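You operate a simulated robot arm through the tools that you are given. There is no shell and no other tool. Be economical: measure what you need, move in short steps, check, and stop when the job is done.

You run a simulated two-armed robot. Do the job below in one go: nothing can be reset, and whatever is moved stays where it is left.

## Task
Wipe up the spill on the top of the counter by the luggage rack with the pink cloth and put it back.

Only the result counts: the job must be done as asked and must still hold three seconds after the hand-in. Knocking over, shifting, dropping, spilling or breaking anything else fails it. Flat cloth is picked up by pressing the open fingertips on it (5 to 10 N) and closing them slowly along it; thin cloth reads only 2 to 8 mm in the jaws.

## Robot
Two 7-joint arms with two-finger parallel grippers on one trunk, on a base that drives. Base frame: it is fixed to the floor where the robot stands at the start and does not move with it; the origin is under the middle of the robot, x ahead of it, y to its left, z up. Units: m, degrees, N and s.
The left shoulder is at the start at [0.05, 0.187, 1.16], the right one opposite. Payload 3.43 kg a hand.
The TCP of each hand is the grasp point between the finger pads, 0.03 m short of the fingertips. In the tool frame z runs along the fingers and y along their closing line. Largest opening 0.094 m; finger width 0.028, thickness 0.01; the body of the gripper, 0.05 by 0.096 m, starts 0.055 m behind the TCP.
Orientation is told as [roll, pitch, yaw] about the base's x, y, z axes, in that order, counted from this pose: with the fingers straight down and closing along the base's y, the tool's x points along the base's -x, its y along +y and its z along -z.

## Interface
- The arms move only by the tool servo_tool. It takes "left_moves", "right_moves" or both (then of equal length, played together; a hand with none holds still); each is a list of rows, each a list of 7 numbers: the shift along the tool's x, y, z in m, then the turn, a rotation vector about the tool's x, y, z in degrees, then the closure, from 0 (fully open) to 1 (shut). In form: [[tx, ty, tz, ax, ay, az, gripper], ...]. A call has 1 to 20 rows; each row shifts and turns the commanded pose from where the row before left it, along the tool's axes as they then stand. A row lasts 0.2 s, in which the tool goes at most 0.05 m and 8.6 degrees; a call with a longer step from one row to the next is refused whole, and so is a gripper value outside its range. Where a pose cannot be reached the arm comes as near as it can. A force on the tool above 40 N (or 10 N above the force at the start of the call, whichever is more), or a blocked arm, ends the call early, and 0.2 s more pass. Each finger travels about 0.153 m/s and halts on what it meets, pressing with about 35 N; the grip force reading is that of the motor and also rises with nothing between the fingers. The clock runs only during rows and for 0.2 s after the last one: add rows that do not move to give the fingers time. The reply holds the time, the measured pose of the TCP, the force on the tool along the base axes, the opening and the grip force, in the units named above and with some noise, with the torque about the TCP (base axes, N m) and any sound that the robot's microphone picked up, and new pictures: "show" is both (left out), scene, wrist or none (wrist: the cameras of the hands that moved).
- Cameras (640 x 400 px; columns grow to the right, rows downward): "scene" is now at [0.1449, -0.0211, 1.3198]; the picture's right is [-0.24, -0.97, 0.00], its down [-0.57, 0.14, -0.81] and it looks along [0.78, -0.19, -0.59] (base axes); focal length 277 px, centre (320, 200). "left" rides on the left gripper at [0.076, -0.014, -0.103] in its tool frame; the picture's right is [0.18, 0.98, 0.00], its down [-0.75, 0.14, -0.64] and it looks along [-0.63, 0.12, 0.77] (tool axes); focal length 243 px, centre (320, 200). "right" rides on the right gripper at [0.076, 0.014, -0.102] in its tool frame; the picture's right is [-0.18, 0.98, 0.00], its down [-0.75, -0.14, -0.64] and it looks along [-0.63, -0.12, 0.77] (tool axes); focal length 243 px, centre (320, 200). There is no depth. A picture from a camera that has moved, and an enlarged one, comes with that camera's place and axes in the base frame and with its lens.
- lift_body(by): slides the trunk up (or, below 0, down) by that many m; the arms and the scene camera ride with it, the base frame stays. It gives what a move gives, with no picture.
- base_move(legs): drives the robot by 1 to 6 legs, each [ahead, left, turn to the left] in m, m and degrees, along the robot's own axes; the way and the turn of a leg run together, so that a leg with both is an arc; at most 1.5 m and 180 degrees a leg. The arms and the cameras ride along, it lands a little off, and it stops where it bumps. It gives what a move gives, and a new picture of the scene camera.
- pan_tilt(pan, tilt): turns the head with the scene camera to pan (to the left, within 80 degrees either way) and tilt (down, from -29 to 69), counted from straight ahead of the robot. It gives what a move gives, and a new picture of the scene camera.
- inspect(camera, box): a new picture of the part [left, top, right, bottom] of that camera's present view, enlarged. The clock stands still meanwhile.
- sign_off(): hands the job in; it is judged then, once.

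Go step by step. Nothing tells you exact positions but the pictures and the camera data: compare them with the known pose of the tool, close in by small moves and look again before you grip or let go. The budget is 120 turns and 260 pictures, counting those below and the enlarged ones. Unless the task says otherwise, let go and move clear before handing in, and close with one line.

The tools are called after "Request:" as a command line: name --argument value ..., lists and objects as JSON in quotes. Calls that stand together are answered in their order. servo_tool: Moves the arms, as the interface text tells. Its arguments: {"type":"object","properties":{"left_moves":{"type":"array"},"right_moves":{"type":"array"},"show":{"type":"string","enum":["both","scene","wrist","none"]}},"required":[]} The other tools are called the same way: lift_body (by) slides the trunk up or down; base_move (legs) drives the base; pan_tilt (pan, tilt) turns the head that bears the scene camera; inspect (camera, box) takes an enlarged picture of a part of a camera's view; sign_off () hands the job in.

At the start:

```text
clock: 0.0
left_position: [0.461, 0.1349, 1.0617]
left_tcp_rot: [-0.1, 0.0, 0.1]
left_ft_force: [0.3, -0.9, 0.1]
left_wrist_torque: [0.0, 0.05, 0.03]
left_opening: 0.094
left_grasp_force: 0.0
right_position: [0.4651, -0.28, 1.1257]
right_tcp_rot: [0.0, 0.0, 0.0]
right_ft_force: [0.2, 0.3, -0.8]
right_wrist_torque: [-0.02, 0.03, 0.03]
right_opening: 0.0942
right_grasp_force: 0.0
trunk travel left (down, up): [-0.375, 0.057]
robot x, y, heading: [0.003, 0.0001, -0.0]
head pan, tilt: [-13.9, 36.1]
```

scene: 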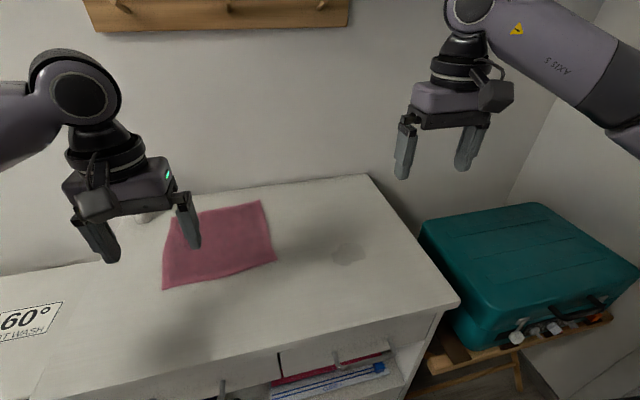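
right: 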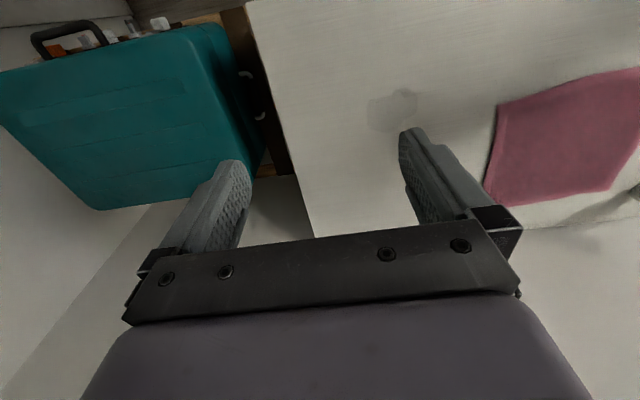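
left: 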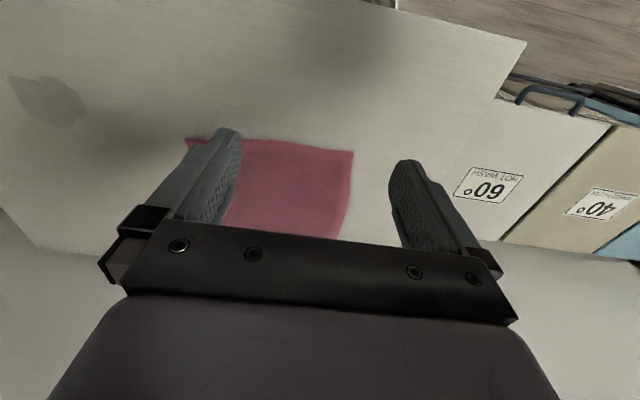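

The cloth lies roughly at x 0.59–0.84, y −0.02–0.23, and the spill is near (0.585, −0.20). I'll move the left hand back out of the way and look at the whole counter.

Request:
servo_tool --left_moves '[[0.04, 0.03, 0, 0, 0, 0, 0], [0.04, 0.03, 0, 0, 0, 0, 0], [0.04, 0.03, 0, 0, 0, 0, 0], [0.04, 0.03, 0, 0, 0, 0, 0]]' --show "none"

Request:
pan_tilt --pan 5 --tilt 36

```text
clock: 1.0
left_position: [0.2985, 0.2551, 1.0623]
left_tcp_rot: [0.0, 0.0, 0.2]
left_ft_force: [-0.2, 0.2, 0.7]
left_wrist_torque: [0.0, -0.03, 0.02]
left_opening: 0.0942
left_grasp_force: 0.0
right_position: [0.4659, -0.2801, 1.1263]
right_tcp_rot: [0.0, -0.1, 0.0]
right_ft_force: [-0.2, 0.2, 0.5]
right_wrist_torque: [0.01, -0.04, 0.01]
right_opening: 0.094
right_grasp_force: 0.1
trunk travel left (down, up): [-0.375, 0.057]
robot x, y, heading: [-0.0, 0.0008, -0.1]
head pan, tilt: [-13.9, 36.1]
```

```text
clock: 1.8
left_position: [0.3001, 0.254, 1.0608]
left_tcp_rot: [0.0, 0.0, 0.1]
left_ft_force: [-0.7, 0.0, -0.1]
left_wrist_torque: [0.0, -0.01, 0.04]
left_opening: 0.0942
left_grasp_force: 0.1
right_position: [0.4677, -0.2808, 1.125]
right_tcp_rot: [0.0, 0.0, 0.1]
right_ft_force: [0.1, -0.6, 0.2]
right_wrist_torque: [-0.01, 0.0, 0.02]
right_opening: 0.0938
right_grasp_force: 0.1
trunk travel left (down, up): [-0.375, 0.057]
robot x, y, heading: [-0.0005, 0.0008, -0.3]
head pan, tilt: [5.0, 36.0]
camera scene: at [0.1472, 0.0075, 1.32], right [0.09, -1.0, 0.0], down [-0.59, -0.05, -0.81], along [0.81, 0.07, -0.59], focal length 277 px, centre (320, 200)
```

scene: 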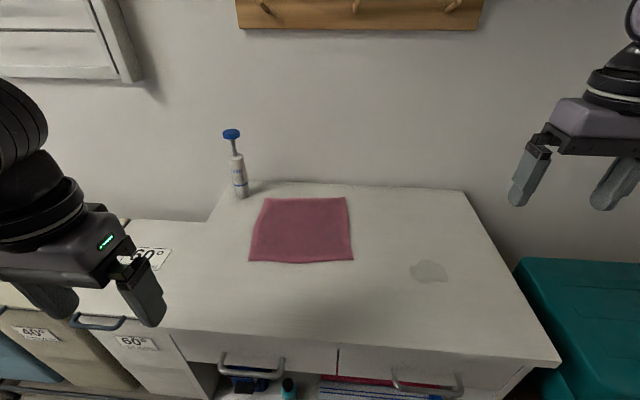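

The counter holds only the cloth, the spill and a pump bottle at about (0.82, 0.31), which I must avoid. I'll shift the base slightly forward and left to get comfortable right-hand reach, and look closely at the spill.

Request:
base_move --legs '[[0.07, 0.1, 0]]'

Request:
pan_tilt --pan -8 --tilt 45

```text
clock: 3.1
left_position: [0.3716, 0.3547, 1.0616]
left_tcp_rot: [-0.1, 0.1, 0.1]
left_ft_force: [0.8, -0.1, -0.7]
left_wrist_torque: [-0.01, 0.01, 0.02]
left_opening: 0.094
left_grasp_force: 0.1
right_position: [0.5362, -0.1808, 1.1262]
right_tcp_rot: [0.0, 0.0, -0.1]
right_ft_force: [-1.4, 0.9, 0.5]
right_wrist_torque: [-0.05, 0.01, -0.02]
right_opening: 0.094
right_grasp_force: 0.1
trunk travel left (down, up): [-0.375, 0.057]
robot x, y, heading: [0.0687, 0.102, -0.2]
head pan, tilt: [5.0, 36.0]
camera scene: at [0.2178, 0.1078, 1.3199], right [0.09, -1.0, 0.0], down [-0.59, -0.05, -0.81], along [0.81, 0.07, -0.59], focal length 277 px, centre (320, 200)
```

scene: 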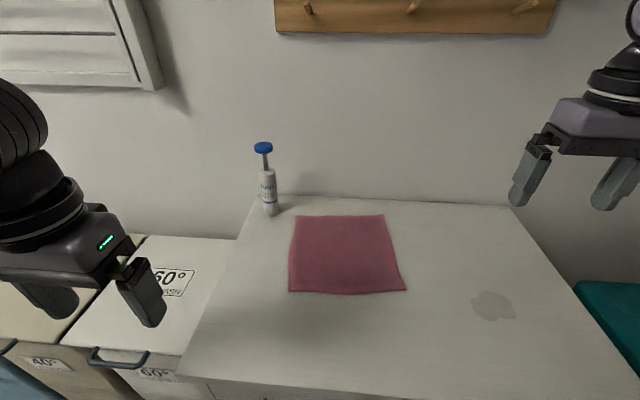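

```text
clock: 3.8
left_position: [0.3703, 0.3548, 1.0616]
left_tcp_rot: [0.0, -0.1, 0.0]
left_ft_force: [-0.2, -0.6, 0.9]
left_wrist_torque: [0.02, 0.01, 0.02]
left_opening: 0.094
left_grasp_force: 0.0
right_position: [0.536, -0.1807, 1.1265]
right_tcp_rot: [0.0, -0.1, -0.1]
right_ft_force: [-0.2, 0.0, -0.2]
right_wrist_torque: [-0.03, -0.02, 0.02]
right_opening: 0.094
right_grasp_force: 0.0
trunk travel left (down, up): [-0.375, 0.057]
robot x, y, heading: [0.0745, 0.0971, -0.2]
head pan, tilt: [-8.0, 45.0]
camera scene: at [0.2107, 0.0882, 1.3067], right [-0.14, -0.99, 0.0], down [-0.7, 0.1, -0.71], along [0.7, -0.1, -0.71], focal length 277 px, centre (320, 200)
```

scene: 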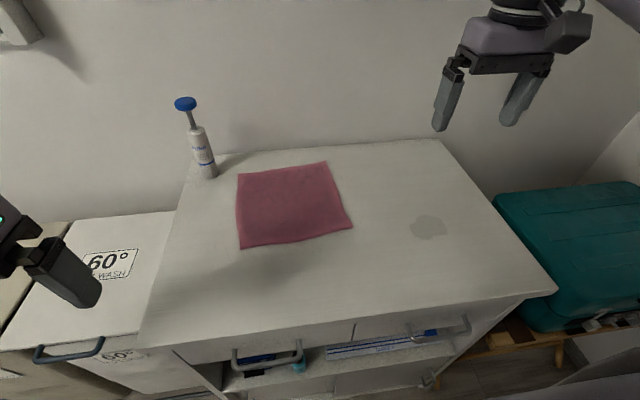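

The cloth centre is about (0.716, 0.094), its front edge at x≈0.59, and the spill spans x 0.54–0.615, y −0.25 to −0.17. I bring the right hand above the cloth's front part at (0.64, 0.09).

Request:
servo_tool --right_moves '[[-0.0116, 0.03, 0.0285, 0, 0, 0, 0], [-0.0116, 0.03, 0.0285, 0, 0, 0, 0], [-0.0116, 0.03, 0.0285, 0, 0, 0, 0], [-0.0116, 0.03, 0.0285, 0, 0, 0, 0], [-0.0116, 0.03, 0.0285, 0, 0, 0, 0], [-0.0116, 0.03, 0.0285, 0, 0, 0, 0], [-0.0116, 0.03, 0.0285, 0, 0, 0, 0], [-0.0116, 0.03, 0.0285, 0, 0, 0, 0], [-0.0116, 0.03, 0.0285, 0, 0, 0, 0], [0, 0, 0, 0, 0, 0, 0]]'

```text
clock: 5.8
left_position: [0.3705, 0.3547, 1.0607]
left_tcp_rot: [0.0, 0.0, 0.1]
left_ft_force: [0.8, 0.3, 0.2]
left_wrist_torque: [0.01, 0.03, -0.02]
left_opening: 0.094
left_grasp_force: 0.0
right_position: [0.6399, 0.0763, 0.8924]
right_tcp_rot: [0.2, -0.7, 0.0]
right_ft_force: [-3.1, 1.1, 17.0]
right_wrist_torque: [-0.06, 0.15, -0.08]
right_opening: 0.094
right_grasp_force: 0.0
trunk travel left (down, up): [-0.375, 0.057]
robot x, y, heading: [0.0689, 0.1015, -0.2]
head pan, tilt: [-8.0, 45.0]
stopped in row 9 (right hand): the force on the tool passed its limit (the readings are from after the stop); the commanded pose is now the measured one
camera scene: at [0.2104, 0.0885, 1.307], right [-0.14, -0.99, 0.0], down [-0.7, 0.1, -0.71], along [0.7, -0.1, -0.71], focal length 277 px, centre (320, 200)
camera right: at [0.5632, 0.09, 0.9964], right [0.18, 0.98, 0.01], down [0.75, -0.14, 0.65], along [0.64, -0.12, -0.76], focal length 243 px, centre (320, 200)
```

scene: 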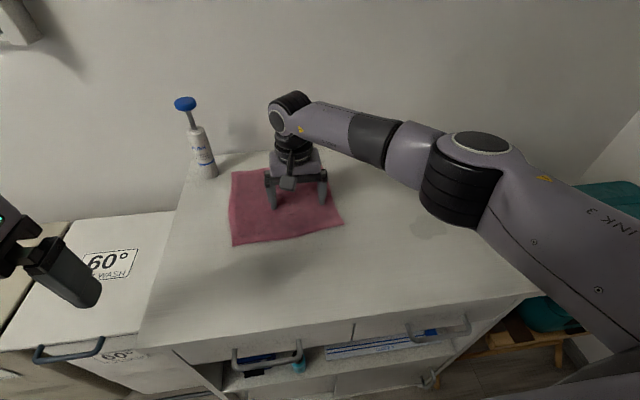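
right: 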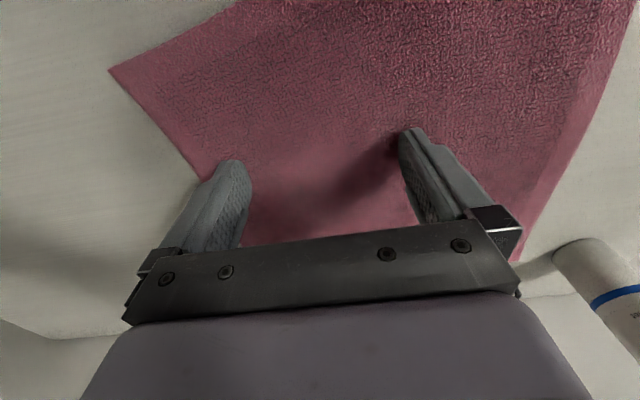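

Contact came at TCP z≈0.892, so the counter top is really at about z 0.86; rescaled, the cloth was originally centred at (0.668, 0.093) with front edge x≈0.555, and the spill is near (0.54, −0.185). The contact nudged the cloth about 2 cm left. I'll lift and move to its front part.

Request:
servo_tool --right_moves '[[0, 0, -0.02, 0, 0, 0, 0], [0, 0, -0.02, 0, 0, 0, 0], [0.02, 0.013, 0, 0, 0, 0, 0], [0.02, 0.012, 0, 0, 0, 0, 0], [0, 0, 0, 0, 0, 0, 0]]'

```text
clock: 7.0
left_position: [0.3708, 0.3538, 1.0613]
left_tcp_rot: [0.1, 0.0, 0.1]
left_ft_force: [-0.7, 0.4, -0.1]
left_wrist_torque: [0.03, 0.03, 0.0]
left_opening: 0.0942
left_grasp_force: 0.0
right_position: [0.5999, 0.1005, 0.9307]
right_tcp_rot: [0.0, -0.7, -0.1]
right_ft_force: [0.7, 1.3, 0.0]
right_wrist_torque: [0.01, 0.03, 0.02]
right_opening: 0.0939
right_grasp_force: 0.0
trunk travel left (down, up): [-0.375, 0.057]
robot x, y, heading: [0.0708, 0.097, -0.3]
head pan, tilt: [-8.0, 45.0]
camera scene: at [0.2108, 0.088, 1.3067], right [-0.14, -0.99, 0.0], down [-0.7, 0.1, -0.71], along [0.7, -0.1, -0.71], focal length 277 px, centre (320, 200)
camera right: at [0.5229, 0.1135, 1.0333], right [0.19, 0.98, 0.0], down [0.75, -0.14, 0.65], along [0.64, -0.12, -0.76], focal length 243 px, centre (320, 200)
```

scene: 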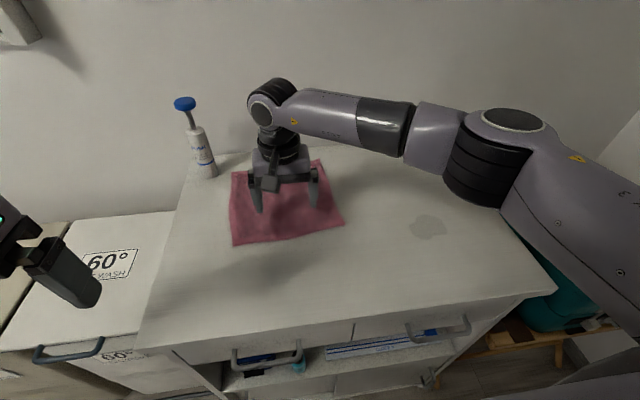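
right: 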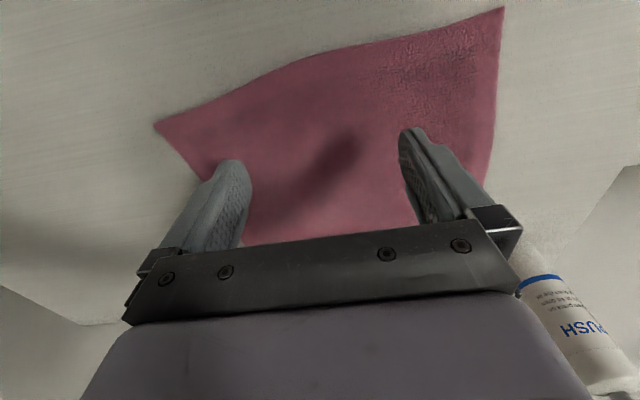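

The front edge is at x≈0.552, so the fingertips at x 0.60 are about 5 cm inside it. I'll descend gently to contact.

Request:
servo_tool --right_moves '[[0, 0, 0.02, 0, 0, 0, 0], [0, 0, 0.014, 0, 0, 0, 0], [0, 0, 0.004, 0, 0, 0, 0], [0, 0, 0.002, 0, 0, 0, 0], [0, 0, 0, 0, 0, 0, 0]]' --show "none"

```text
clock: 8.2
left_position: [0.3687, 0.3538, 1.0615]
left_tcp_rot: [0.0, -0.1, 0.0]
left_ft_force: [0.1, 0.3, 0.3]
left_wrist_torque: [0.01, -0.01, -0.01]
left_opening: 0.0942
left_grasp_force: 0.0
right_position: [0.5994, 0.1012, 0.8922]
right_tcp_rot: [0.1, -0.9, -0.2]
right_ft_force: [-1.1, -2.4, 23.8]
right_wrist_torque: [-0.18, 0.09, 0.05]
right_opening: 0.0939
right_grasp_force: 0.1
trunk travel left (down, up): [-0.375, 0.057]
robot x, y, heading: [0.0702, 0.0988, -0.0]
head pan, tilt: [-8.0, 45.0]
```

Request:
servo_tool --right_moves '[[0, 0, -0.001, 0, 0, 0, 0], [0, 0, 0, 0, 0, 0, 0]]' --show "none"

```text
clock: 8.8
left_position: [0.3684, 0.3551, 1.0617]
left_tcp_rot: [0.0, -0.2, -0.1]
left_ft_force: [-0.2, 0.6, 0.9]
left_wrist_torque: [0.01, 0.01, 0.02]
left_opening: 0.0941
left_grasp_force: 0.1
right_position: [0.6002, 0.1003, 0.8933]
right_tcp_rot: [0.0, -0.9, -0.2]
right_ft_force: [2.2, 0.1, 23.6]
right_wrist_torque: [-0.08, 0.01, 0.06]
right_opening: 0.0939
right_grasp_force: 0.1
trunk travel left (down, up): [-0.375, 0.057]
robot x, y, heading: [0.0687, 0.0999, -0.3]
head pan, tilt: [-8.0, 45.0]
```

The press force is still about 24 N, above the 5–10 N wanted, so I'll back off a bit more.

Request:
servo_tool --right_moves '[[0, 0, -0.002, 0, 0, 0, 0], [0, 0, 0, 0, 0, 0, 0]]' --show "none"

```text
clock: 9.4
left_position: [0.3705, 0.3535, 1.0614]
left_tcp_rot: [0.0, 0.0, 0.0]
left_ft_force: [0.1, 0.0, -0.4]
left_wrist_torque: [0.05, 0.0, 0.03]
left_opening: 0.0941
left_grasp_force: 0.0
right_position: [0.6, 0.1007, 0.8933]
right_tcp_rot: [0.0, -0.7, -0.1]
right_ft_force: [3.3, 0.4, 15.9]
right_wrist_torque: [0.09, -0.1, -0.01]
right_opening: 0.0942
right_grasp_force: 0.0
trunk travel left (down, up): [-0.375, 0.057]
robot x, y, heading: [0.0727, 0.1018, -0.1]
head pan, tilt: [-8.0, 45.0]
```

Request:
servo_tool --right_moves '[[0, 0, -0.0015, 0, 0, 0, 0], [0, 0, 0, 0, 0, 0, 0.1], [0, 0, 0, 0, 0, 0, 0.2], [0, 0, 0, 0, 0, 0, 0.3], [0, 0, 0, 0, 0, 0, 0.4], [0, 0, 0, 0, 0, 0, 0.5], [0, 0, 0, 0, 0, 0, 0.6], [0, 0, 0, 0, 0, 0, 0.7], [0, 0, 0, 0, 0, 0, 0.8], [0, 0, 0, 0, 0, 0, 0.9], [0, 0, 0, 0, 0, 0, 1], [0, 0, 0, 0, 0, 0, 1], [0, 0, 0, 0, 0, 0, 1]]'

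```text
clock: 12.2
left_position: [0.37, 0.3523, 1.0614]
left_tcp_rot: [-0.1, 0.0, 0.0]
left_ft_force: [0.3, -0.3, -0.6]
left_wrist_torque: [-0.04, 0.0, -0.02]
left_opening: 0.0941
left_grasp_force: 0.0
right_position: [0.6, 0.0995, 0.8949]
right_tcp_rot: [0.1, -0.6, -0.1]
right_ft_force: [-0.7, -1.0, 3.8]
right_wrist_torque: [0.01, 0.03, 0.03]
right_opening: 0.0087
right_grasp_force: 35.8
trunk travel left (down, up): [-0.375, 0.057]
robot x, y, heading: [0.0689, 0.0953, 0.1]
head pan, tilt: [-8.0, 45.0]
camera scene: at [0.2105, 0.088, 1.3067], right [-0.14, -0.99, 0.0], down [-0.7, 0.1, -0.71], along [0.7, -0.1, -0.71], focal length 277 px, centre (320, 200)
camera right: at [0.5232, 0.1138, 0.9978], right [0.19, 0.98, 0.0], down [0.75, -0.14, 0.65], along [0.64, -0.12, -0.76], focal length 243 px, centre (320, 200)
```

scene: 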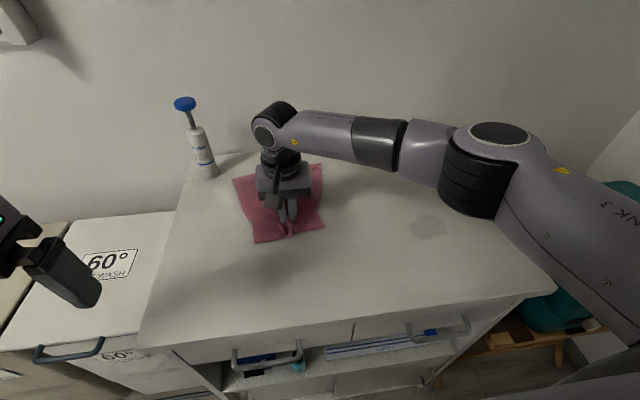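
right: 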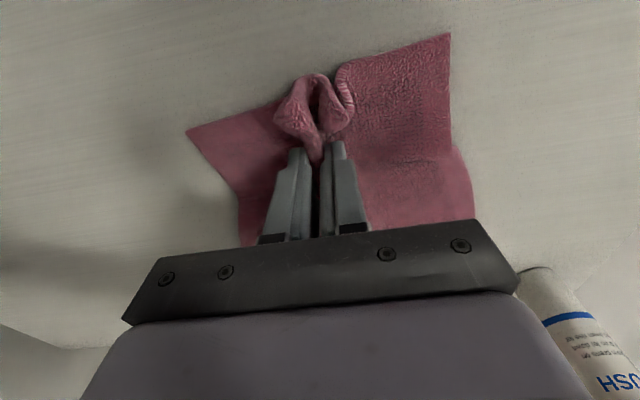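

The cloth is gripped (8.7 mm fold). I lift it a little and carry it to the left edge of the spill.

Request:
servo_tool --right_moves '[[0, 0, -0.025, 0, 0, 0, 1], [0, 0, -0.025, 0, 0, 0, 1], [0.008, -0.029, 0, 0, 0, 0, 1], [0.008, -0.029, 0, 0, 0, 0, 1], [0.008, -0.029, 0, 0, 0, 0, 1], [0.008, -0.029, 0, 0, 0, 0, 1], [0.008, -0.029, 0, 0, 0, 0, 1], [0.008, -0.029, 0, 0, 0, 0, 1], [0.008, -0.029, 0, 0, 0, 0, 1], [0.008, -0.029, 0, 0, 0, 0, 1], [0, 0, 0, 0, 0, 0, 1]]'

```text
clock: 14.6
left_position: [0.3704, 0.3536, 1.0611]
left_tcp_rot: [0.0, 0.1, 0.1]
left_ft_force: [0.7, 0.1, 0.2]
left_wrist_torque: [0.01, -0.01, 0.02]
left_opening: 0.094
left_grasp_force: 0.1
right_position: [0.5347, -0.1316, 0.9431]
right_tcp_rot: [-0.1, -0.6, -0.1]
right_ft_force: [0.2, 0.6, -1.0]
right_wrist_torque: [-0.05, 0.02, 0.01]
right_opening: 0.0087
right_grasp_force: 35.2
trunk travel left (down, up): [-0.375, 0.057]
robot x, y, heading: [0.0694, 0.1, -0.3]
head pan, tilt: [-8.0, 45.0]
camera scene: at [0.2108, 0.0882, 1.3067], right [-0.14, -0.99, 0.0], down [-0.7, 0.1, -0.71], along [0.7, -0.1, -0.71], focal length 277 px, centre (320, 200)
camera right: at [0.4579, -0.1178, 1.0463], right [0.19, 0.98, 0.0], down [0.75, -0.14, 0.65], along [0.64, -0.12, -0.76], focal length 243 px, centre (320, 200)
```

scene: 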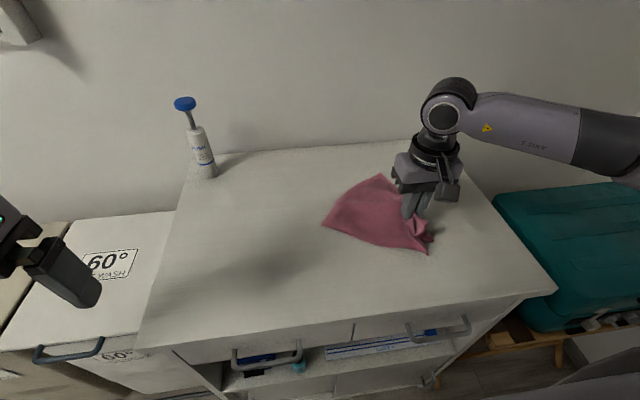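
right: 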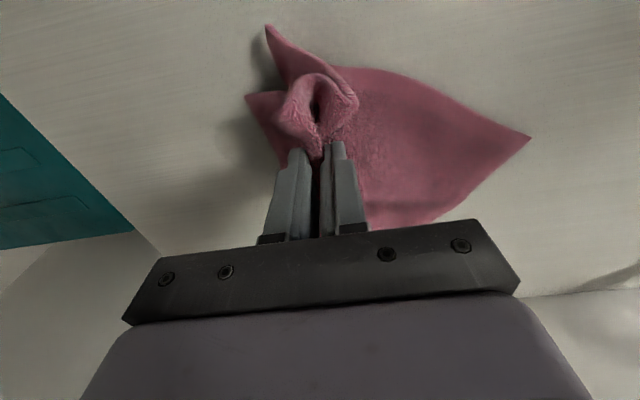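

The cloth trails nicely. Now I lower it to the surface just left of the spill and check the force.

Request:
servo_tool --right_moves '[[0, 0, 0.03, 0, 0, 0, 1], [0, 0, 0.014, 0, 0, 0, 1], [0, 0, 0.004, 0, 0, 0, 1], [0, 0, 0.001, 0, 0, 0, 1], [0, 0, 0, 0, 0, 0, 1]]' --show "none"

```text
clock: 15.8
left_position: [0.3685, 0.3542, 1.0611]
left_tcp_rot: [-0.1, -0.1, 0.0]
left_ft_force: [-0.3, -0.3, -0.4]
left_wrist_torque: [-0.02, 0.02, 0.01]
left_opening: 0.0939
left_grasp_force: 0.1
right_position: [0.5347, -0.1314, 0.8974]
right_tcp_rot: [0.1, -1.0, -0.1]
right_ft_force: [-1.0, -2.9, 24.6]
right_wrist_torque: [-0.18, 0.24, 0.05]
right_opening: 0.0088
right_grasp_force: 35.1
trunk travel left (down, up): [-0.375, 0.057]
robot x, y, heading: [0.0729, 0.1007, -0.2]
head pan, tilt: [-8.0, 45.0]
```

Request:
servo_tool --right_moves '[[0, 0, -0.0025, 0, 0, 0, 1], [0, -0.02, 0, 0, 0, 0, 1], [0, -0.02, 0, 0, 0, 0, 1], [0, -0.02, 0, 0, 0, 0, 1], [0, -0.02, 0, 0, 0, 0, 1], [0, -0.02, 0, 0, 0, 0, 1], [0, -0.02, 0, 0, 0, 0, 1], [0, 0, 0, 0, 0, 0, 1]]'

```text
clock: 17.6
left_position: [0.3702, 0.3551, 1.0613]
left_tcp_rot: [0.0, 0.0, 0.0]
left_ft_force: [0.2, -0.3, 0.0]
left_wrist_torque: [0.01, -0.01, 0.0]
left_opening: 0.0937
left_grasp_force: 0.0
right_position: [0.534, -0.2512, 0.898]
right_tcp_rot: [0.1, -0.8, -0.2]
right_ft_force: [-1.9, 4.2, 16.0]
right_wrist_torque: [0.12, 0.16, -0.04]
right_opening: 0.0087
right_grasp_force: 34.9
trunk travel left (down, up): [-0.375, 0.057]
robot x, y, heading: [0.0686, 0.0983, -0.0]
head pan, tilt: [-8.0, 45.0]
camera scene: at [0.2095, 0.0894, 1.3069], right [-0.14, -0.99, 0.0], down [-0.7, 0.1, -0.71], along [0.7, -0.1, -0.71], focal length 277 px, centre (320, 200)
camera right: at [0.4575, -0.2377, 1.0013], right [0.19, 0.98, 0.0], down [0.75, -0.14, 0.65], along [0.64, -0.12, -0.76], focal length 243 px, centre (320, 200)
```

scene: 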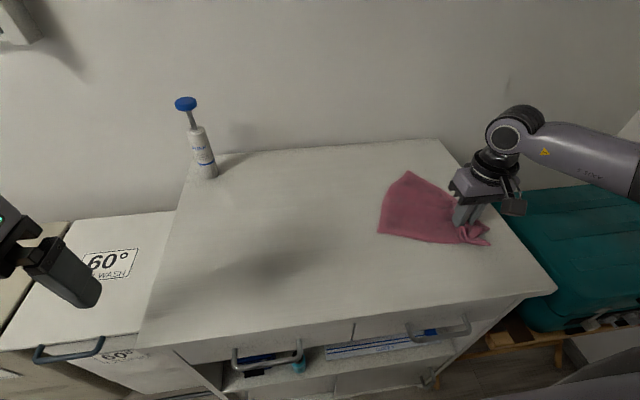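
right: 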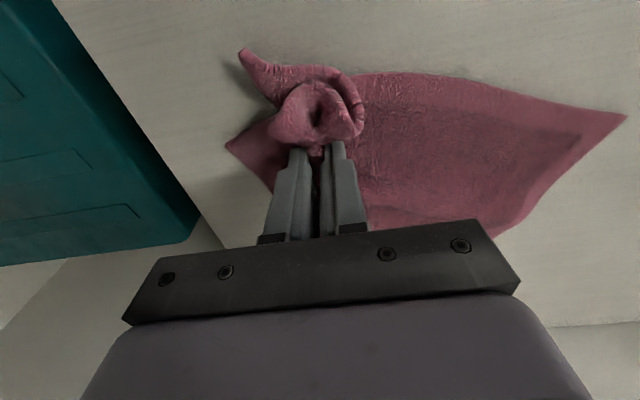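

The pass works with about 16 N. I continue with raster strokes over the spill area at different x.

Request:
servo_tool --right_moves '[[-0.022, 0, 0, 0, 0, 0, 1], [0, 0.025, 0, 0, 0, 0, 1], [0, 0.025, 0, 0, 0, 0, 1], [0, 0.025, 0, 0, 0, 0, 1], [0, 0.025, 0, 0, 0, 0, 1], [0, 0.02, 0, 0, 0, 0, 1], [-0.022, 0, 0, 0, 0, 0, 1], [0, -0.025, 0, 0, 0, 0, 1], [0, -0.025, 0, 0, 0, 0, 1], [0, -0.025, 0, 0, 0, 0, 1], [0, -0.025, 0, 0, 0, 0, 1], [0, -0.02, 0, 0, 0, 0, 1], [0, 0, 0, 0, 0, 0, 1]]' --show "none"

Request:
servo_tool --right_moves '[[0.035, 0, 0, 0, 0, 0, 1], [0.035, 0, 0, 0, 0, 0, 1], [0, 0.025, 0, 0, 0, 0, 1], [0, 0.025, 0, 0, 0, 0, 1], [0, 0.025, 0, 0, 0, 0, 1], [0, 0.025, 0, 0, 0, 0, 1], [0, 0.02, 0, 0, 0, 0, 1], [0.018, 0, 0, 0, 0, 0, 1], [0, -0.025, 0, 0, 0, 0, 1], [0, -0.025, 0, 0, 0, 0, 1], [0, -0.025, 0, 0, 0, 0, 1], [0, -0.025, 0, 0, 0, 0, 1], [0, -0.02, 0, 0, 0, 0, 1], [0, 0, 0, 0, 0, 0, 1]]'

```text
clock: 20.4
left_position: [0.3696, 0.3538, 1.0619]
left_tcp_rot: [-0.1, 0.0, 0.0]
left_ft_force: [0.6, 0.2, -0.4]
left_wrist_torque: [-0.01, 0.01, -0.03]
left_opening: 0.0939
left_grasp_force: 0.1
right_position: [0.5789, -0.2505, 0.8988]
right_tcp_rot: [0.0, -0.6, -0.1]
right_ft_force: [0.1, 3.1, 10.4]
right_wrist_torque: [0.09, 0.09, 0.02]
right_opening: 0.0086
right_grasp_force: 35.4
trunk travel left (down, up): [-0.375, 0.057]
robot x, y, heading: [0.071, 0.0937, 0.1]
head pan, tilt: [-8.0, 45.0]
```

```text
clock: 23.4
left_position: [0.3696, 0.3549, 1.0607]
left_tcp_rot: [-0.1, -0.1, 0.1]
left_ft_force: [0.1, 0.2, 0.0]
left_wrist_torque: [-0.01, 0.03, -0.01]
left_opening: 0.094
left_grasp_force: 0.0
right_position: [0.4902, -0.2509, 0.8971]
right_tcp_rot: [0.1, -0.7, -0.1]
right_ft_force: [-0.1, 6.2, 19.7]
right_wrist_torque: [0.16, 0.18, 0.03]
right_opening: 0.0088
right_grasp_force: 34.9
trunk travel left (down, up): [-0.375, 0.057]
robot x, y, heading: [0.0689, 0.0981, -0.1]
head pan, tilt: [-8.0, 45.0]
camera scene: at [0.2094, 0.0897, 1.307], right [-0.14, -0.99, 0.0], down [-0.7, 0.1, -0.71], along [0.7, -0.1, -0.71], focal length 277 px, centre (320, 200)
camera right: at [0.4138, -0.2371, 1.0009], right [0.19, 0.98, 0.0], down [0.75, -0.14, 0.65], along [0.64, -0.12, -0.76], focal length 243 px, centre (320, 200)
```

scene: 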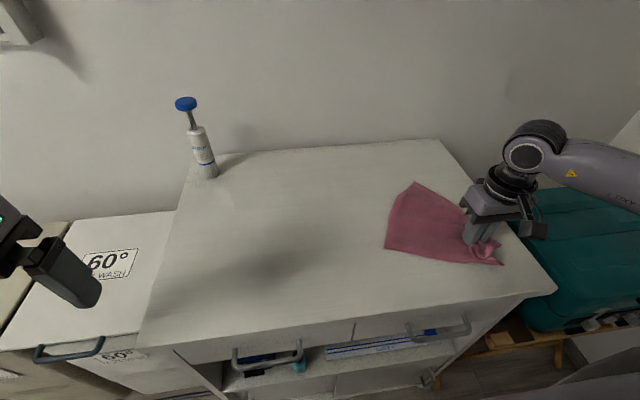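
right: 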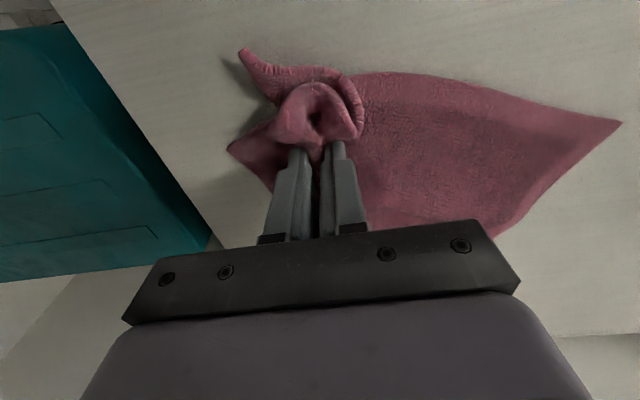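

All strokes are done; I lift the cloth high and swing it aside to check the spot.

Request:
servo_tool --right_moves '[[0, 0, -0.04, 0, 0, 0, 1], [0, 0, -0.04, 0, 0, 0, 1], [0, 0, -0.04, 0, 0, 0, 1], [0, 0, -0.04, 0, 0, 0, 1], [0, 0, -0.04, 0, 0, 0, 1], [-0.01, 0.035, -0.01, 0, 0, 0, 1], [-0.01, 0.035, -0.01, 0, 0, 0, 1], [-0.01, 0.035, -0.01, 0, 0, 0, 1], [-0.01, 0.035, -0.01, 0, 0, 0, 1], [-0.01, 0.035, -0.01, 0, 0, 0, 1], [-0.01, 0.035, 0, 0, 0, 0, 1], [-0.01, 0.035, 0, 0, 0, 0, 1], [-0.01, 0.035, 0, 0, 0, 0, 1], [0, 0, 0, 0, 0, 0, 1], [0, 0, 0, 0, 0, 0, 1]]'

```text
clock: 26.6
left_position: [0.37, 0.3541, 1.0604]
left_tcp_rot: [0.0, 0.1, 0.0]
left_ft_force: [0.7, 1.2, 0.5]
left_wrist_torque: [0.02, 0.01, -0.02]
left_opening: 0.0941
left_grasp_force: 0.0
right_position: [0.5675, 0.0278, 1.1463]
right_tcp_rot: [0.0, -0.5, -0.1]
right_ft_force: [-0.5, -0.2, 0.4]
right_wrist_torque: [-0.02, 0.0, 0.01]
right_opening: 0.0085
right_grasp_force: 35.0
trunk travel left (down, up): [-0.375, 0.057]
robot x, y, heading: [0.0686, 0.1, -0.2]
head pan, tilt: [-8.0, 45.0]
camera scene: at [0.2108, 0.0881, 1.3067], right [-0.14, -0.99, 0.0], down [-0.7, 0.1, -0.71], along [0.7, -0.1, -0.71], focal length 277 px, centre (320, 200)
camera right: at [0.4918, 0.0421, 1.2503], right [0.19, 0.98, 0.0], down [0.75, -0.14, 0.65], along [0.64, -0.12, -0.76], focal length 243 px, centre (320, 200)
```

scene: 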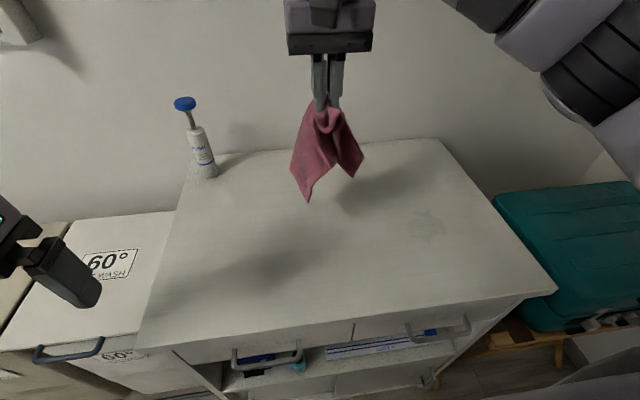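
right: 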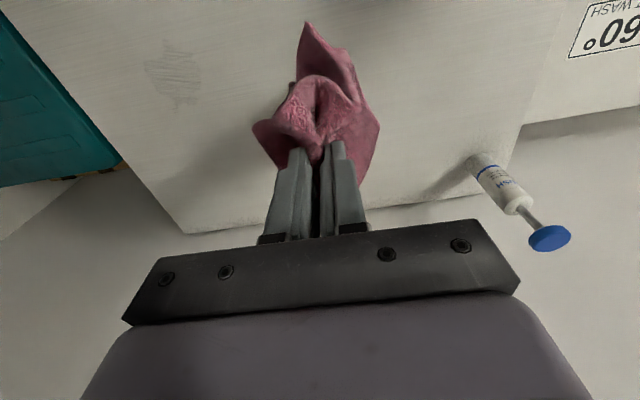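

A faint stain remains; I enlarge it.

Request:
inspect --camera "scene" --box '[380, 190, 476, 250]'

Request:
inspect --camera "right" --box '[112, 20, 240, 100]'

```text
6.67 times, centred on (428, 220) of scene
camera zoom: at [0.2108, 0.0881, 1.3067], right [-0.14, -0.99, 0.0], down [-0.7, 0.1, -0.71], along [0.7, -0.1, -0.71], focal length 1844 px, centre (-400, 67)
```

zoom: 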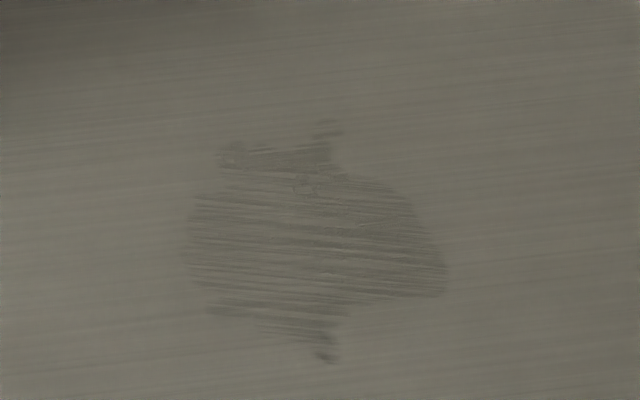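

```text
5.00 times, centred on (176, 60) of right
camera zoom: at [0.4918, 0.0421, 1.2503], right [0.19, 0.98, 0.0], down [0.75, -0.14, 0.65], along [0.64, -0.12, -0.76], focal length 1213 px, centre (1040, 900)
```

zoom: 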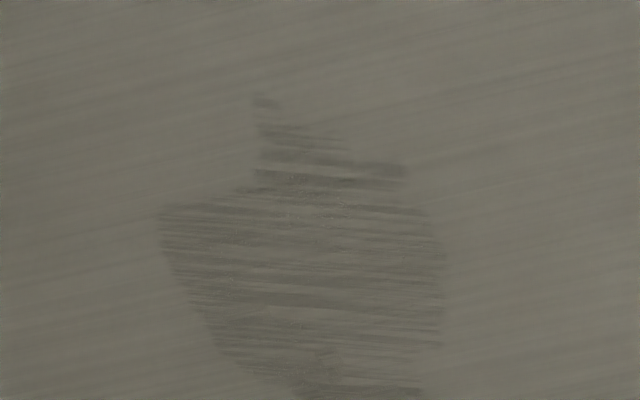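

The spill is thinned but streaks remain (x 0.50–0.593, y −0.223 to −0.144), so more closely spaced passes are needed. I lay the cloth back down trailing and approach again.

Request:
servo_tool --right_moves '[[0, 0, 0.04, 0, 0, 0, 1], [0, 0, 0.04, 0, 0, 0, 1], [0, 0, 0.04, 0, 0, 0, 1], [0, 0, 0.04, 0, 0, 0, 1], [0, 0, 0.036, 0, 0, 0, 1], [0.015, -0.03, 0.008, 0, 0, 0, 1], [0.015, -0.03, 0.008, 0, 0, 0, 1], [0.015, -0.03, 0.008, 0, 0, 0, 1], [0.015, -0.03, 0.008, 0, 0, 0, 1], [0.015, -0.028, 0.008, 0, 0, 0, 1], [0, 0, 0.01, 0, 0, 0, 1], [0, 0, 0.004, 0, 0, 0, 1], [0, 0, 0, 0, 0, 0, 1]]' --show "scene"

```text
clock: 29.4
left_position: [0.3697, 0.3542, 1.0609]
left_tcp_rot: [0.0, 0.1, -0.1]
left_ft_force: [0.0, -0.4, -0.3]
left_wrist_torque: [-0.03, -0.01, 0.01]
left_opening: 0.0941
left_grasp_force: 0.1
right_position: [0.4966, -0.1193, 0.8982]
right_tcp_rot: [-0.1, -0.7, 0.0]
right_ft_force: [-1.4, -0.4, 4.2]
right_wrist_torque: [0.03, 0.02, 0.03]
right_opening: 0.0086
right_grasp_force: 35.2
trunk travel left (down, up): [-0.375, 0.057]
robot x, y, heading: [0.0723, 0.1017, -0.1]
head pan, tilt: [-8.0, 45.0]
camera scene: at [0.2103, 0.0881, 1.3068], right [-0.14, -0.99, 0.0], down [-0.7, 0.1, -0.71], along [0.7, -0.1, -0.71], focal length 277 px, centre (320, 200)
```

scene: 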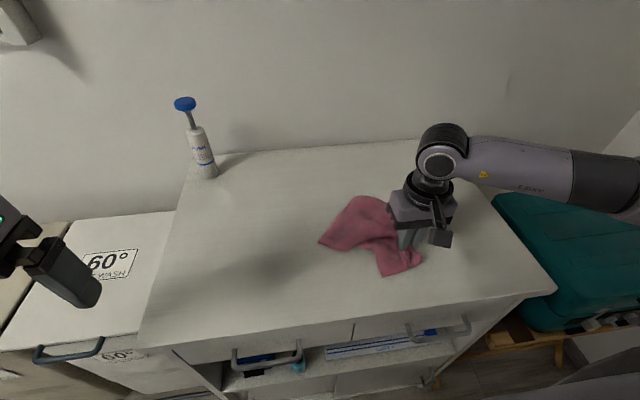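

Request:
servo_tool --right_moves '[[0, 0, 0.0035, 0, 0, 0, 1], [0, -0.0325, 0, 0, 0, 0, 1], [0, -0.0325, 0, 0, 0, 0, 1], [0, -0.0325, 0, 0, 0, 0, 1], [0, -0.0325, 0, 0, 0, 0, 1], [-0.016, 0, 0, 0, 0, 0, 1], [0, 0.0325, 0, 0, 0, 0, 1], [0, 0.0325, 0, 0, 0, 0, 1], [0, 0.0325, 0, 0, 0, 0, 1], [0, 0.0325, 0, 0, 0, 0, 1], [-0.016, 0, 0, 0, 0, 0, 1], [0, -0.0325, 0, 0, 0, 0, 1], [0, -0.0325, 0, 0, 0, 0, 1], [0, -0.0325, 0, 0, 0, 0, 1], [0, -0.0325, 0, 0, 0, 0, 1], [-0.016, 0, 0, 0, 0, 0, 1], [0, 0.0325, 0, 0, 0, 0, 1], [0, 0.0325, 0, 0, 0, 0, 1], [0, 0.0325, 0, 0, 0, 0, 1], [0, 0.0325, 0, 0, 0, 0, 1]]' --show "none"

Request:
servo_tool --right_moves '[[-0.016, 0, 0, 0, 0, 0, 1], [0, -0.0325, 0, 0, 0, 0, 1], [0, -0.0325, 0, 0, 0, 0, 1], [0, -0.0325, 0, 0, 0, 0, 1], [0, -0.0325, 0, 0, 0, 0, 1], [-0.016, 0, 0, 0, 0, 0, 1], [0, 0.0325, 0, 0, 0, 0, 1], [0, 0.0325, 0, 0, 0, 0, 1], [0, 0.0325, 0, 0, 0, 0, 1], [0, 0.0325, 0, 0, 0, 0, 1], [-0.016, 0, 0, 0, 0, 0, 1], [0, -0.0325, 0, 0, 0, 0, 1], [0, -0.0325, 0, 0, 0, 0, 1], [0, -0.0325, 0, 0, 0, 0, 1], [0, -0.0325, 0, 0, 0, 0, 1], [0, 0, 0, 0, 0, 0, 1]]' --show "scene"

```text
clock: 33.6
left_position: [0.3692, 0.3536, 1.0616]
left_tcp_rot: [-0.2, -0.1, 0.0]
left_ft_force: [1.1, -0.2, -1.0]
left_wrist_torque: [0.02, 0.03, -0.03]
left_opening: 0.0942
left_grasp_force: 0.1
right_position: [0.5425, -0.1178, 0.8948]
right_tcp_rot: [0.1, -0.9, -0.3]
right_ft_force: [0.2, -5.6, 23.6]
right_wrist_torque: [-0.08, -0.03, 0.06]
right_opening: 0.0085
right_grasp_force: 35.2
trunk travel left (down, up): [-0.375, 0.057]
robot x, y, heading: [0.0688, 0.1017, -0.0]
head pan, tilt: [-8.0, 45.0]
```

```text
clock: 37.0
left_position: [0.3693, 0.3549, 1.0611]
left_tcp_rot: [-0.1, 0.1, 0.0]
left_ft_force: [0.0, -0.7, 0.5]
left_wrist_torque: [-0.02, 0.01, 0.02]
left_opening: 0.0941
left_grasp_force: 0.1
right_position: [0.5896, -0.2511, 0.8957]
right_tcp_rot: [-0.1, -0.7, -0.1]
right_ft_force: [0.1, 5.1, 16.6]
right_wrist_torque: [0.22, 0.01, -0.01]
right_opening: 0.0085
right_grasp_force: 35.2
trunk travel left (down, up): [-0.375, 0.057]
robot x, y, heading: [0.0692, 0.0987, -0.1]
head pan, tilt: [-8.0, 45.0]
camera scene: at [0.2092, 0.0894, 1.307], right [-0.14, -0.99, 0.0], down [-0.7, 0.1, -0.71], along [0.7, -0.1, -0.71], focal length 277 px, centre (320, 200)
```

scene: 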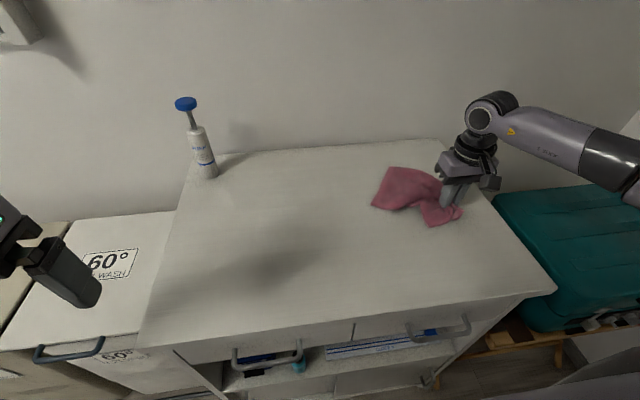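

Now crosswise strokes along x over the same area.

Request:
servo_tool --right_moves '[[-0.01, 0.017, 0, 0, 0, 0, 1], [0.032, 0, 0, 0, 0, 0, 1], [0.032, 0, 0, 0, 0, 0, 1], [0.032, 0, 0, 0, 0, 0, 1], [0.032, 0, 0, 0, 0, 0, 1], [0, 0.017, 0, 0, 0, 0, 1], [-0.032, 0, 0, 0, 0, 0, 1], [-0.032, 0, 0, 0, 0, 0, 1], [-0.032, 0, 0, 0, 0, 0, 1], [-0.032, 0, 0, 0, 0, 0, 1], [0, 0.017, 0, 0, 0, 0, 1], [0.032, 0, 0, 0, 0, 0, 1], [0.032, 0, 0, 0, 0, 0, 1], [0.032, 0, 0, 0, 0, 0, 1], [0.032, 0, 0, 0, 0, 0, 1]]' --show "none"

Request:
servo_tool --right_moves '[[0, 0.017, 0, 0, 0, 0, 1], [-0.032, 0, 0, 0, 0, 0, 1], [-0.032, 0, 0, 0, 0, 0, 1], [-0.032, 0, 0, 0, 0, 0, 1], [-0.032, 0, 0, 0, 0, 0, 1], [0, 0.017, 0, 0, 0, 0, 1], [0.032, 0, 0, 0, 0, 0, 1], [0.032, 0, 0, 0, 0, 0, 1], [0.032, 0, 0, 0, 0, 0, 1], [0.032, 0, 0, 0, 0, 0, 1], [0, 0.017, 0, 0, 0, 0, 1], [-0.032, 0, 0, 0, 0, 0, 1], [-0.032, 0, 0, 0, 0, 0, 1], [-0.032, 0, 0, 0, 0, 0, 1], [-0.032, 0, 0, 0, 0, 0, 1], [0, 0, 0, 0, 0, 0, 1]]' --show "none"

Request:
servo_tool --right_moves '[[0, 0, -0.04, 0, 0, 0, 1], [0, 0, -0.04, 0, 0, 0, 1], [0, 0, -0.04, 0, 0, 0, 1], [0, 0, -0.04, 0, 0, 0, 1], [0, 0, -0.04, 0, 0, 0, 1], [0.004, 0.035, -0.01, 0, 0, 0, 1], [0.004, 0.035, -0.01, 0, 0, 0, 1], [0.004, 0.035, -0.01, 0, 0, 0, 1], [0.004, 0.035, -0.01, 0, 0, 0, 1], [0.004, 0.035, -0.01, 0, 0, 0, 1], [0, 0, 0, 0, 0, 0, 1], [0, 0, 0, 0, 0, 0, 1]]'

Request:
inspect --camera "scene" --box '[380, 190, 476, 250]'

```text
clock: 40.2
left_position: [0.3708, 0.3541, 1.0608]
left_tcp_rot: [0.0, 0.0, 0.0]
left_ft_force: [-1.2, 0.4, -0.2]
left_wrist_torque: [0.01, -0.01, -0.05]
left_opening: 0.094
left_grasp_force: 0.0
right_position: [0.4735, -0.1977, 0.8951]
right_tcp_rot: [0.0, -1.1, -0.2]
right_ft_force: [5.6, -0.4, 27.8]
right_wrist_torque: [0.1, -0.13, 0.0]
right_opening: 0.0085
right_grasp_force: 35.1
trunk travel left (down, up): [-0.375, 0.057]
robot x, y, heading: [0.0696, 0.0992, -0.1]
head pan, tilt: [-8.0, 45.0]
```

```text
clock: 43.6
left_position: [0.368, 0.3551, 1.0614]
left_tcp_rot: [-0.1, -0.1, 0.0]
left_ft_force: [0.8, -0.3, 0.5]
left_wrist_torque: [0.01, 0.0, 0.01]
left_opening: 0.0938
left_grasp_force: 0.0
right_position: [0.6017, -0.1474, 0.896]
right_tcp_rot: [0.1, -0.8, 0.0]
right_ft_force: [-5.0, 1.3, 19.9]
right_wrist_torque: [0.09, 0.2, 0.01]
right_opening: 0.0081
right_grasp_force: 34.6
trunk travel left (down, up): [-0.375, 0.057]
robot x, y, heading: [0.0672, 0.1042, 0.1]
head pan, tilt: [-8.0, 45.0]
```

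```text
clock: 46.2
left_position: [0.371, 0.3535, 1.0612]
left_tcp_rot: [0.0, -0.1, -0.1]
left_ft_force: [-0.6, -0.5, -0.6]
left_wrist_torque: [0.03, 0.01, 0.0]
left_opening: 0.0938
left_grasp_force: 0.1
right_position: [0.5794, 0.0273, 1.1426]
right_tcp_rot: [0.0, -0.5, -0.1]
right_ft_force: [0.3, -0.3, -0.1]
right_wrist_torque: [0.04, 0.0, 0.04]
right_opening: 0.0085
right_grasp_force: 35.0
trunk travel left (down, up): [-0.375, 0.057]
robot x, y, heading: [0.072, 0.0948, -0.1]
head pan, tilt: [-8.0, 45.0]
camera scene: at [0.2108, 0.0881, 1.3067], right [-0.14, -0.99, 0.0], down [-0.7, 0.1, -0.71], along [0.7, -0.1, -0.71], focal length 277 px, centre (320, 200)
camera right: at [0.5029, 0.0411, 1.2464], right [0.19, 0.98, 0.0], down [0.75, -0.14, 0.65], along [0.64, -0.12, -0.76], focal length 243 px, centre (320, 200)
```

scene: 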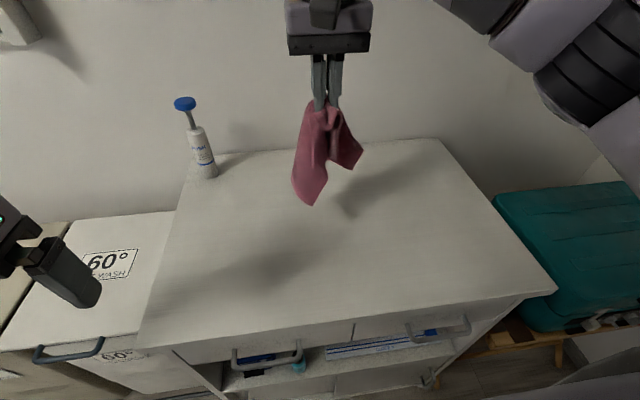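
right: 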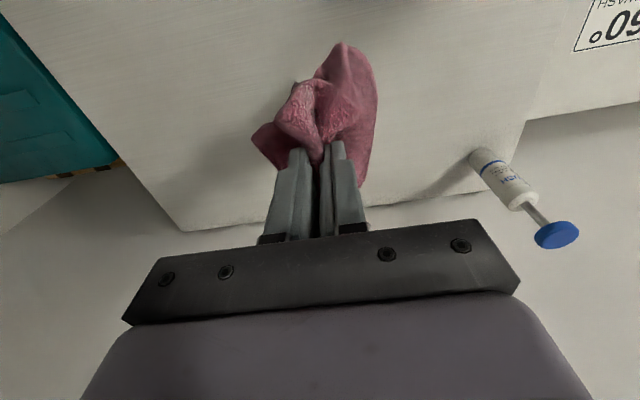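

```text
6.67 times, centred on (428, 220) of scene
camera zoom: at [0.2108, 0.0881, 1.3067], right [-0.14, -0.99, 0.0], down [-0.7, 0.1, -0.71], along [0.7, -0.1, -0.71], focal length 1844 px, centre (-400, 67)
```

zoom: 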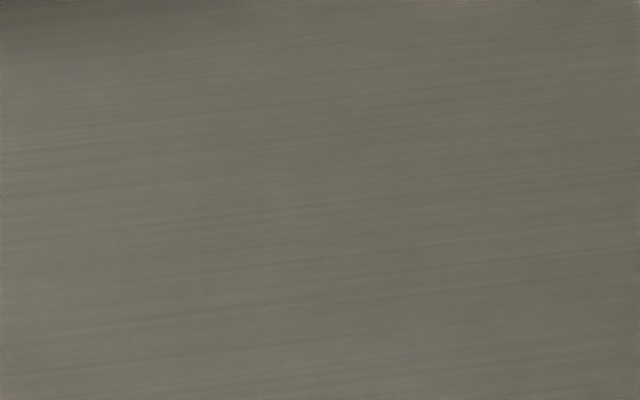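

The spill is gone. Now I carry the cloth back beyond its home spot so I can lay it down by drawing it toward me.

Request:
servo_tool --right_moves '[[-0.03, 0.0115, 0, 0, 0, 0, 1], [-0.03, 0.0115, 0, 0, 0, 0, 1], [-0.03, 0.0115, 0, 0, 0, 0, 1], [-0.03, 0.0115, 0, 0, 0, 0, 1], [-0.03, 0.0115, 0, 0, 0, 0, 1], [0, 0, 0.025, 0, 0, 0, 1], [0, 0, 0.025, 0, 0, 0, 1], [0, 0, 0, 0, 0, 0, 1], [0, 0, 0, 0, 0, 0, 1]]'

```text
clock: 48.2
left_position: [0.3708, 0.3537, 1.0612]
left_tcp_rot: [-0.1, 0.2, 0.0]
left_ft_force: [0.4, -0.7, 1.0]
left_wrist_torque: [-0.01, 0.02, 0.0]
left_opening: 0.0939
left_grasp_force: 0.1
right_position: [0.6503, 0.0489, 1.0744]
right_tcp_rot: [0.0, -0.6, 0.0]
right_ft_force: [0.3, -0.7, -0.6]
right_wrist_torque: [0.01, 0.0, 0.01]
right_opening: 0.0084
right_grasp_force: 35.1
right hand out of reach, approached as far as the arm can: row 3, 4, 5
trunk travel left (down, up): [-0.375, 0.057]
robot x, y, heading: [0.0713, 0.0997, -0.0]
head pan, tilt: [-8.0, 45.0]
camera scene: at [0.2109, 0.0879, 1.3067], right [-0.14, -0.99, 0.0], down [-0.7, 0.1, -0.71], along [0.7, -0.1, -0.71], focal length 277 px, centre (320, 200)
camera right: at [0.5754, 0.0621, 1.178], right [0.19, 0.98, 0.0], down [0.75, -0.14, 0.65], along [0.64, -0.12, -0.76], focal length 243 px, centre (320, 200)
```

scene: 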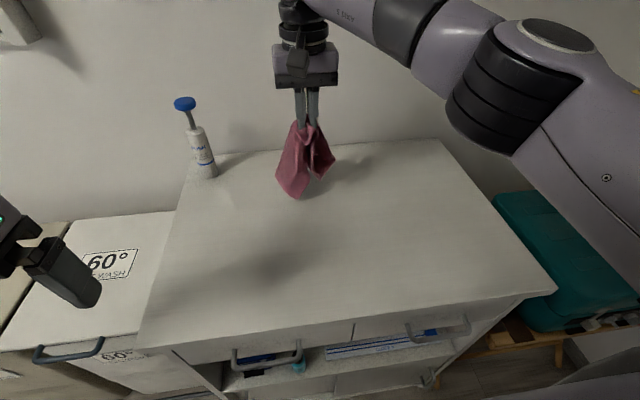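
right: 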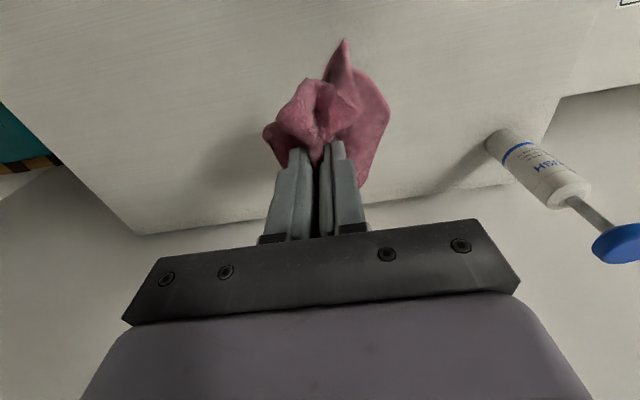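

The reach is limiting, so I move the hand right and then drive the base left and a bit forward.

Request:
servo_tool --right_moves '[[0, -0.03, 0, 0, 0, 0, 1], [0, -0.03, 0, 0, 0, 0, 1], [0, -0.03, 0, 0, 0, 0, 1], [0, 0, 0, 0, 0, 0, 1]]' --show "none"

Request:
base_move --legs '[[0.04, 0.13, 0]]'

```text
clock: 49.2
left_position: [0.3697, 0.3538, 1.0607]
left_tcp_rot: [-0.1, 0.0, -0.1]
left_ft_force: [0.1, -0.4, 0.3]
left_wrist_torque: [0.0, 0.01, 0.01]
left_opening: 0.094
left_grasp_force: 0.1
right_position: [0.6514, -0.0416, 1.0746]
right_tcp_rot: [0.0, -0.6, 0.0]
right_ft_force: [-0.5, -1.0, -0.5]
right_wrist_torque: [-0.04, -0.04, 0.04]
right_opening: 0.0082
right_grasp_force: 35.1
trunk travel left (down, up): [-0.375, 0.057]
robot x, y, heading: [0.0687, 0.1008, 0.1]
head pan, tilt: [-8.0, 45.0]
```

```text
clock: 50.4
left_position: [0.3745, 0.3811, 1.0617]
left_tcp_rot: [-0.1, 0.0, 0.0]
left_ft_force: [-0.1, 0.5, 1.3]
left_wrist_torque: [0.02, -0.01, -0.02]
left_opening: 0.0941
left_grasp_force: 0.0
right_position: [0.6551, -0.0153, 1.0732]
right_tcp_rot: [0.0, -0.6, -0.3]
right_ft_force: [0.0, -0.2, 0.5]
right_wrist_torque: [-0.01, -0.01, 0.03]
right_opening: 0.0085
right_grasp_force: 35.2
trunk travel left (down, up): [-0.375, 0.057]
robot x, y, heading: [0.0736, 0.128, -0.3]
head pan, tilt: [-8.0, 45.0]
stopped in leg 1: the robot was blocked; the commanded pose is now the measured one
camera scene: at [0.2144, 0.1158, 1.3067], right [-0.14, -0.99, 0.0], down [-0.7, 0.1, -0.71], along [0.7, -0.1, -0.71], focal length 277 px, centre (320, 200)
```

scene: 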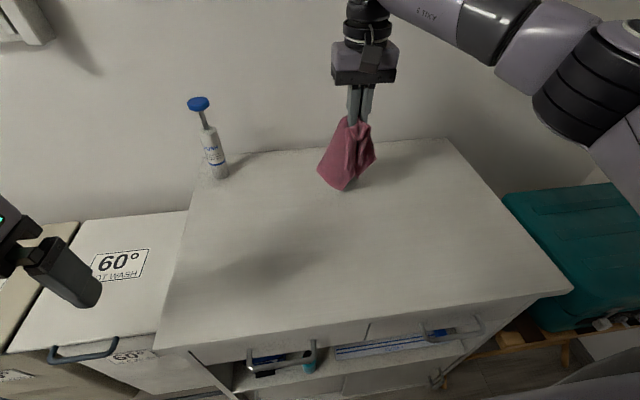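

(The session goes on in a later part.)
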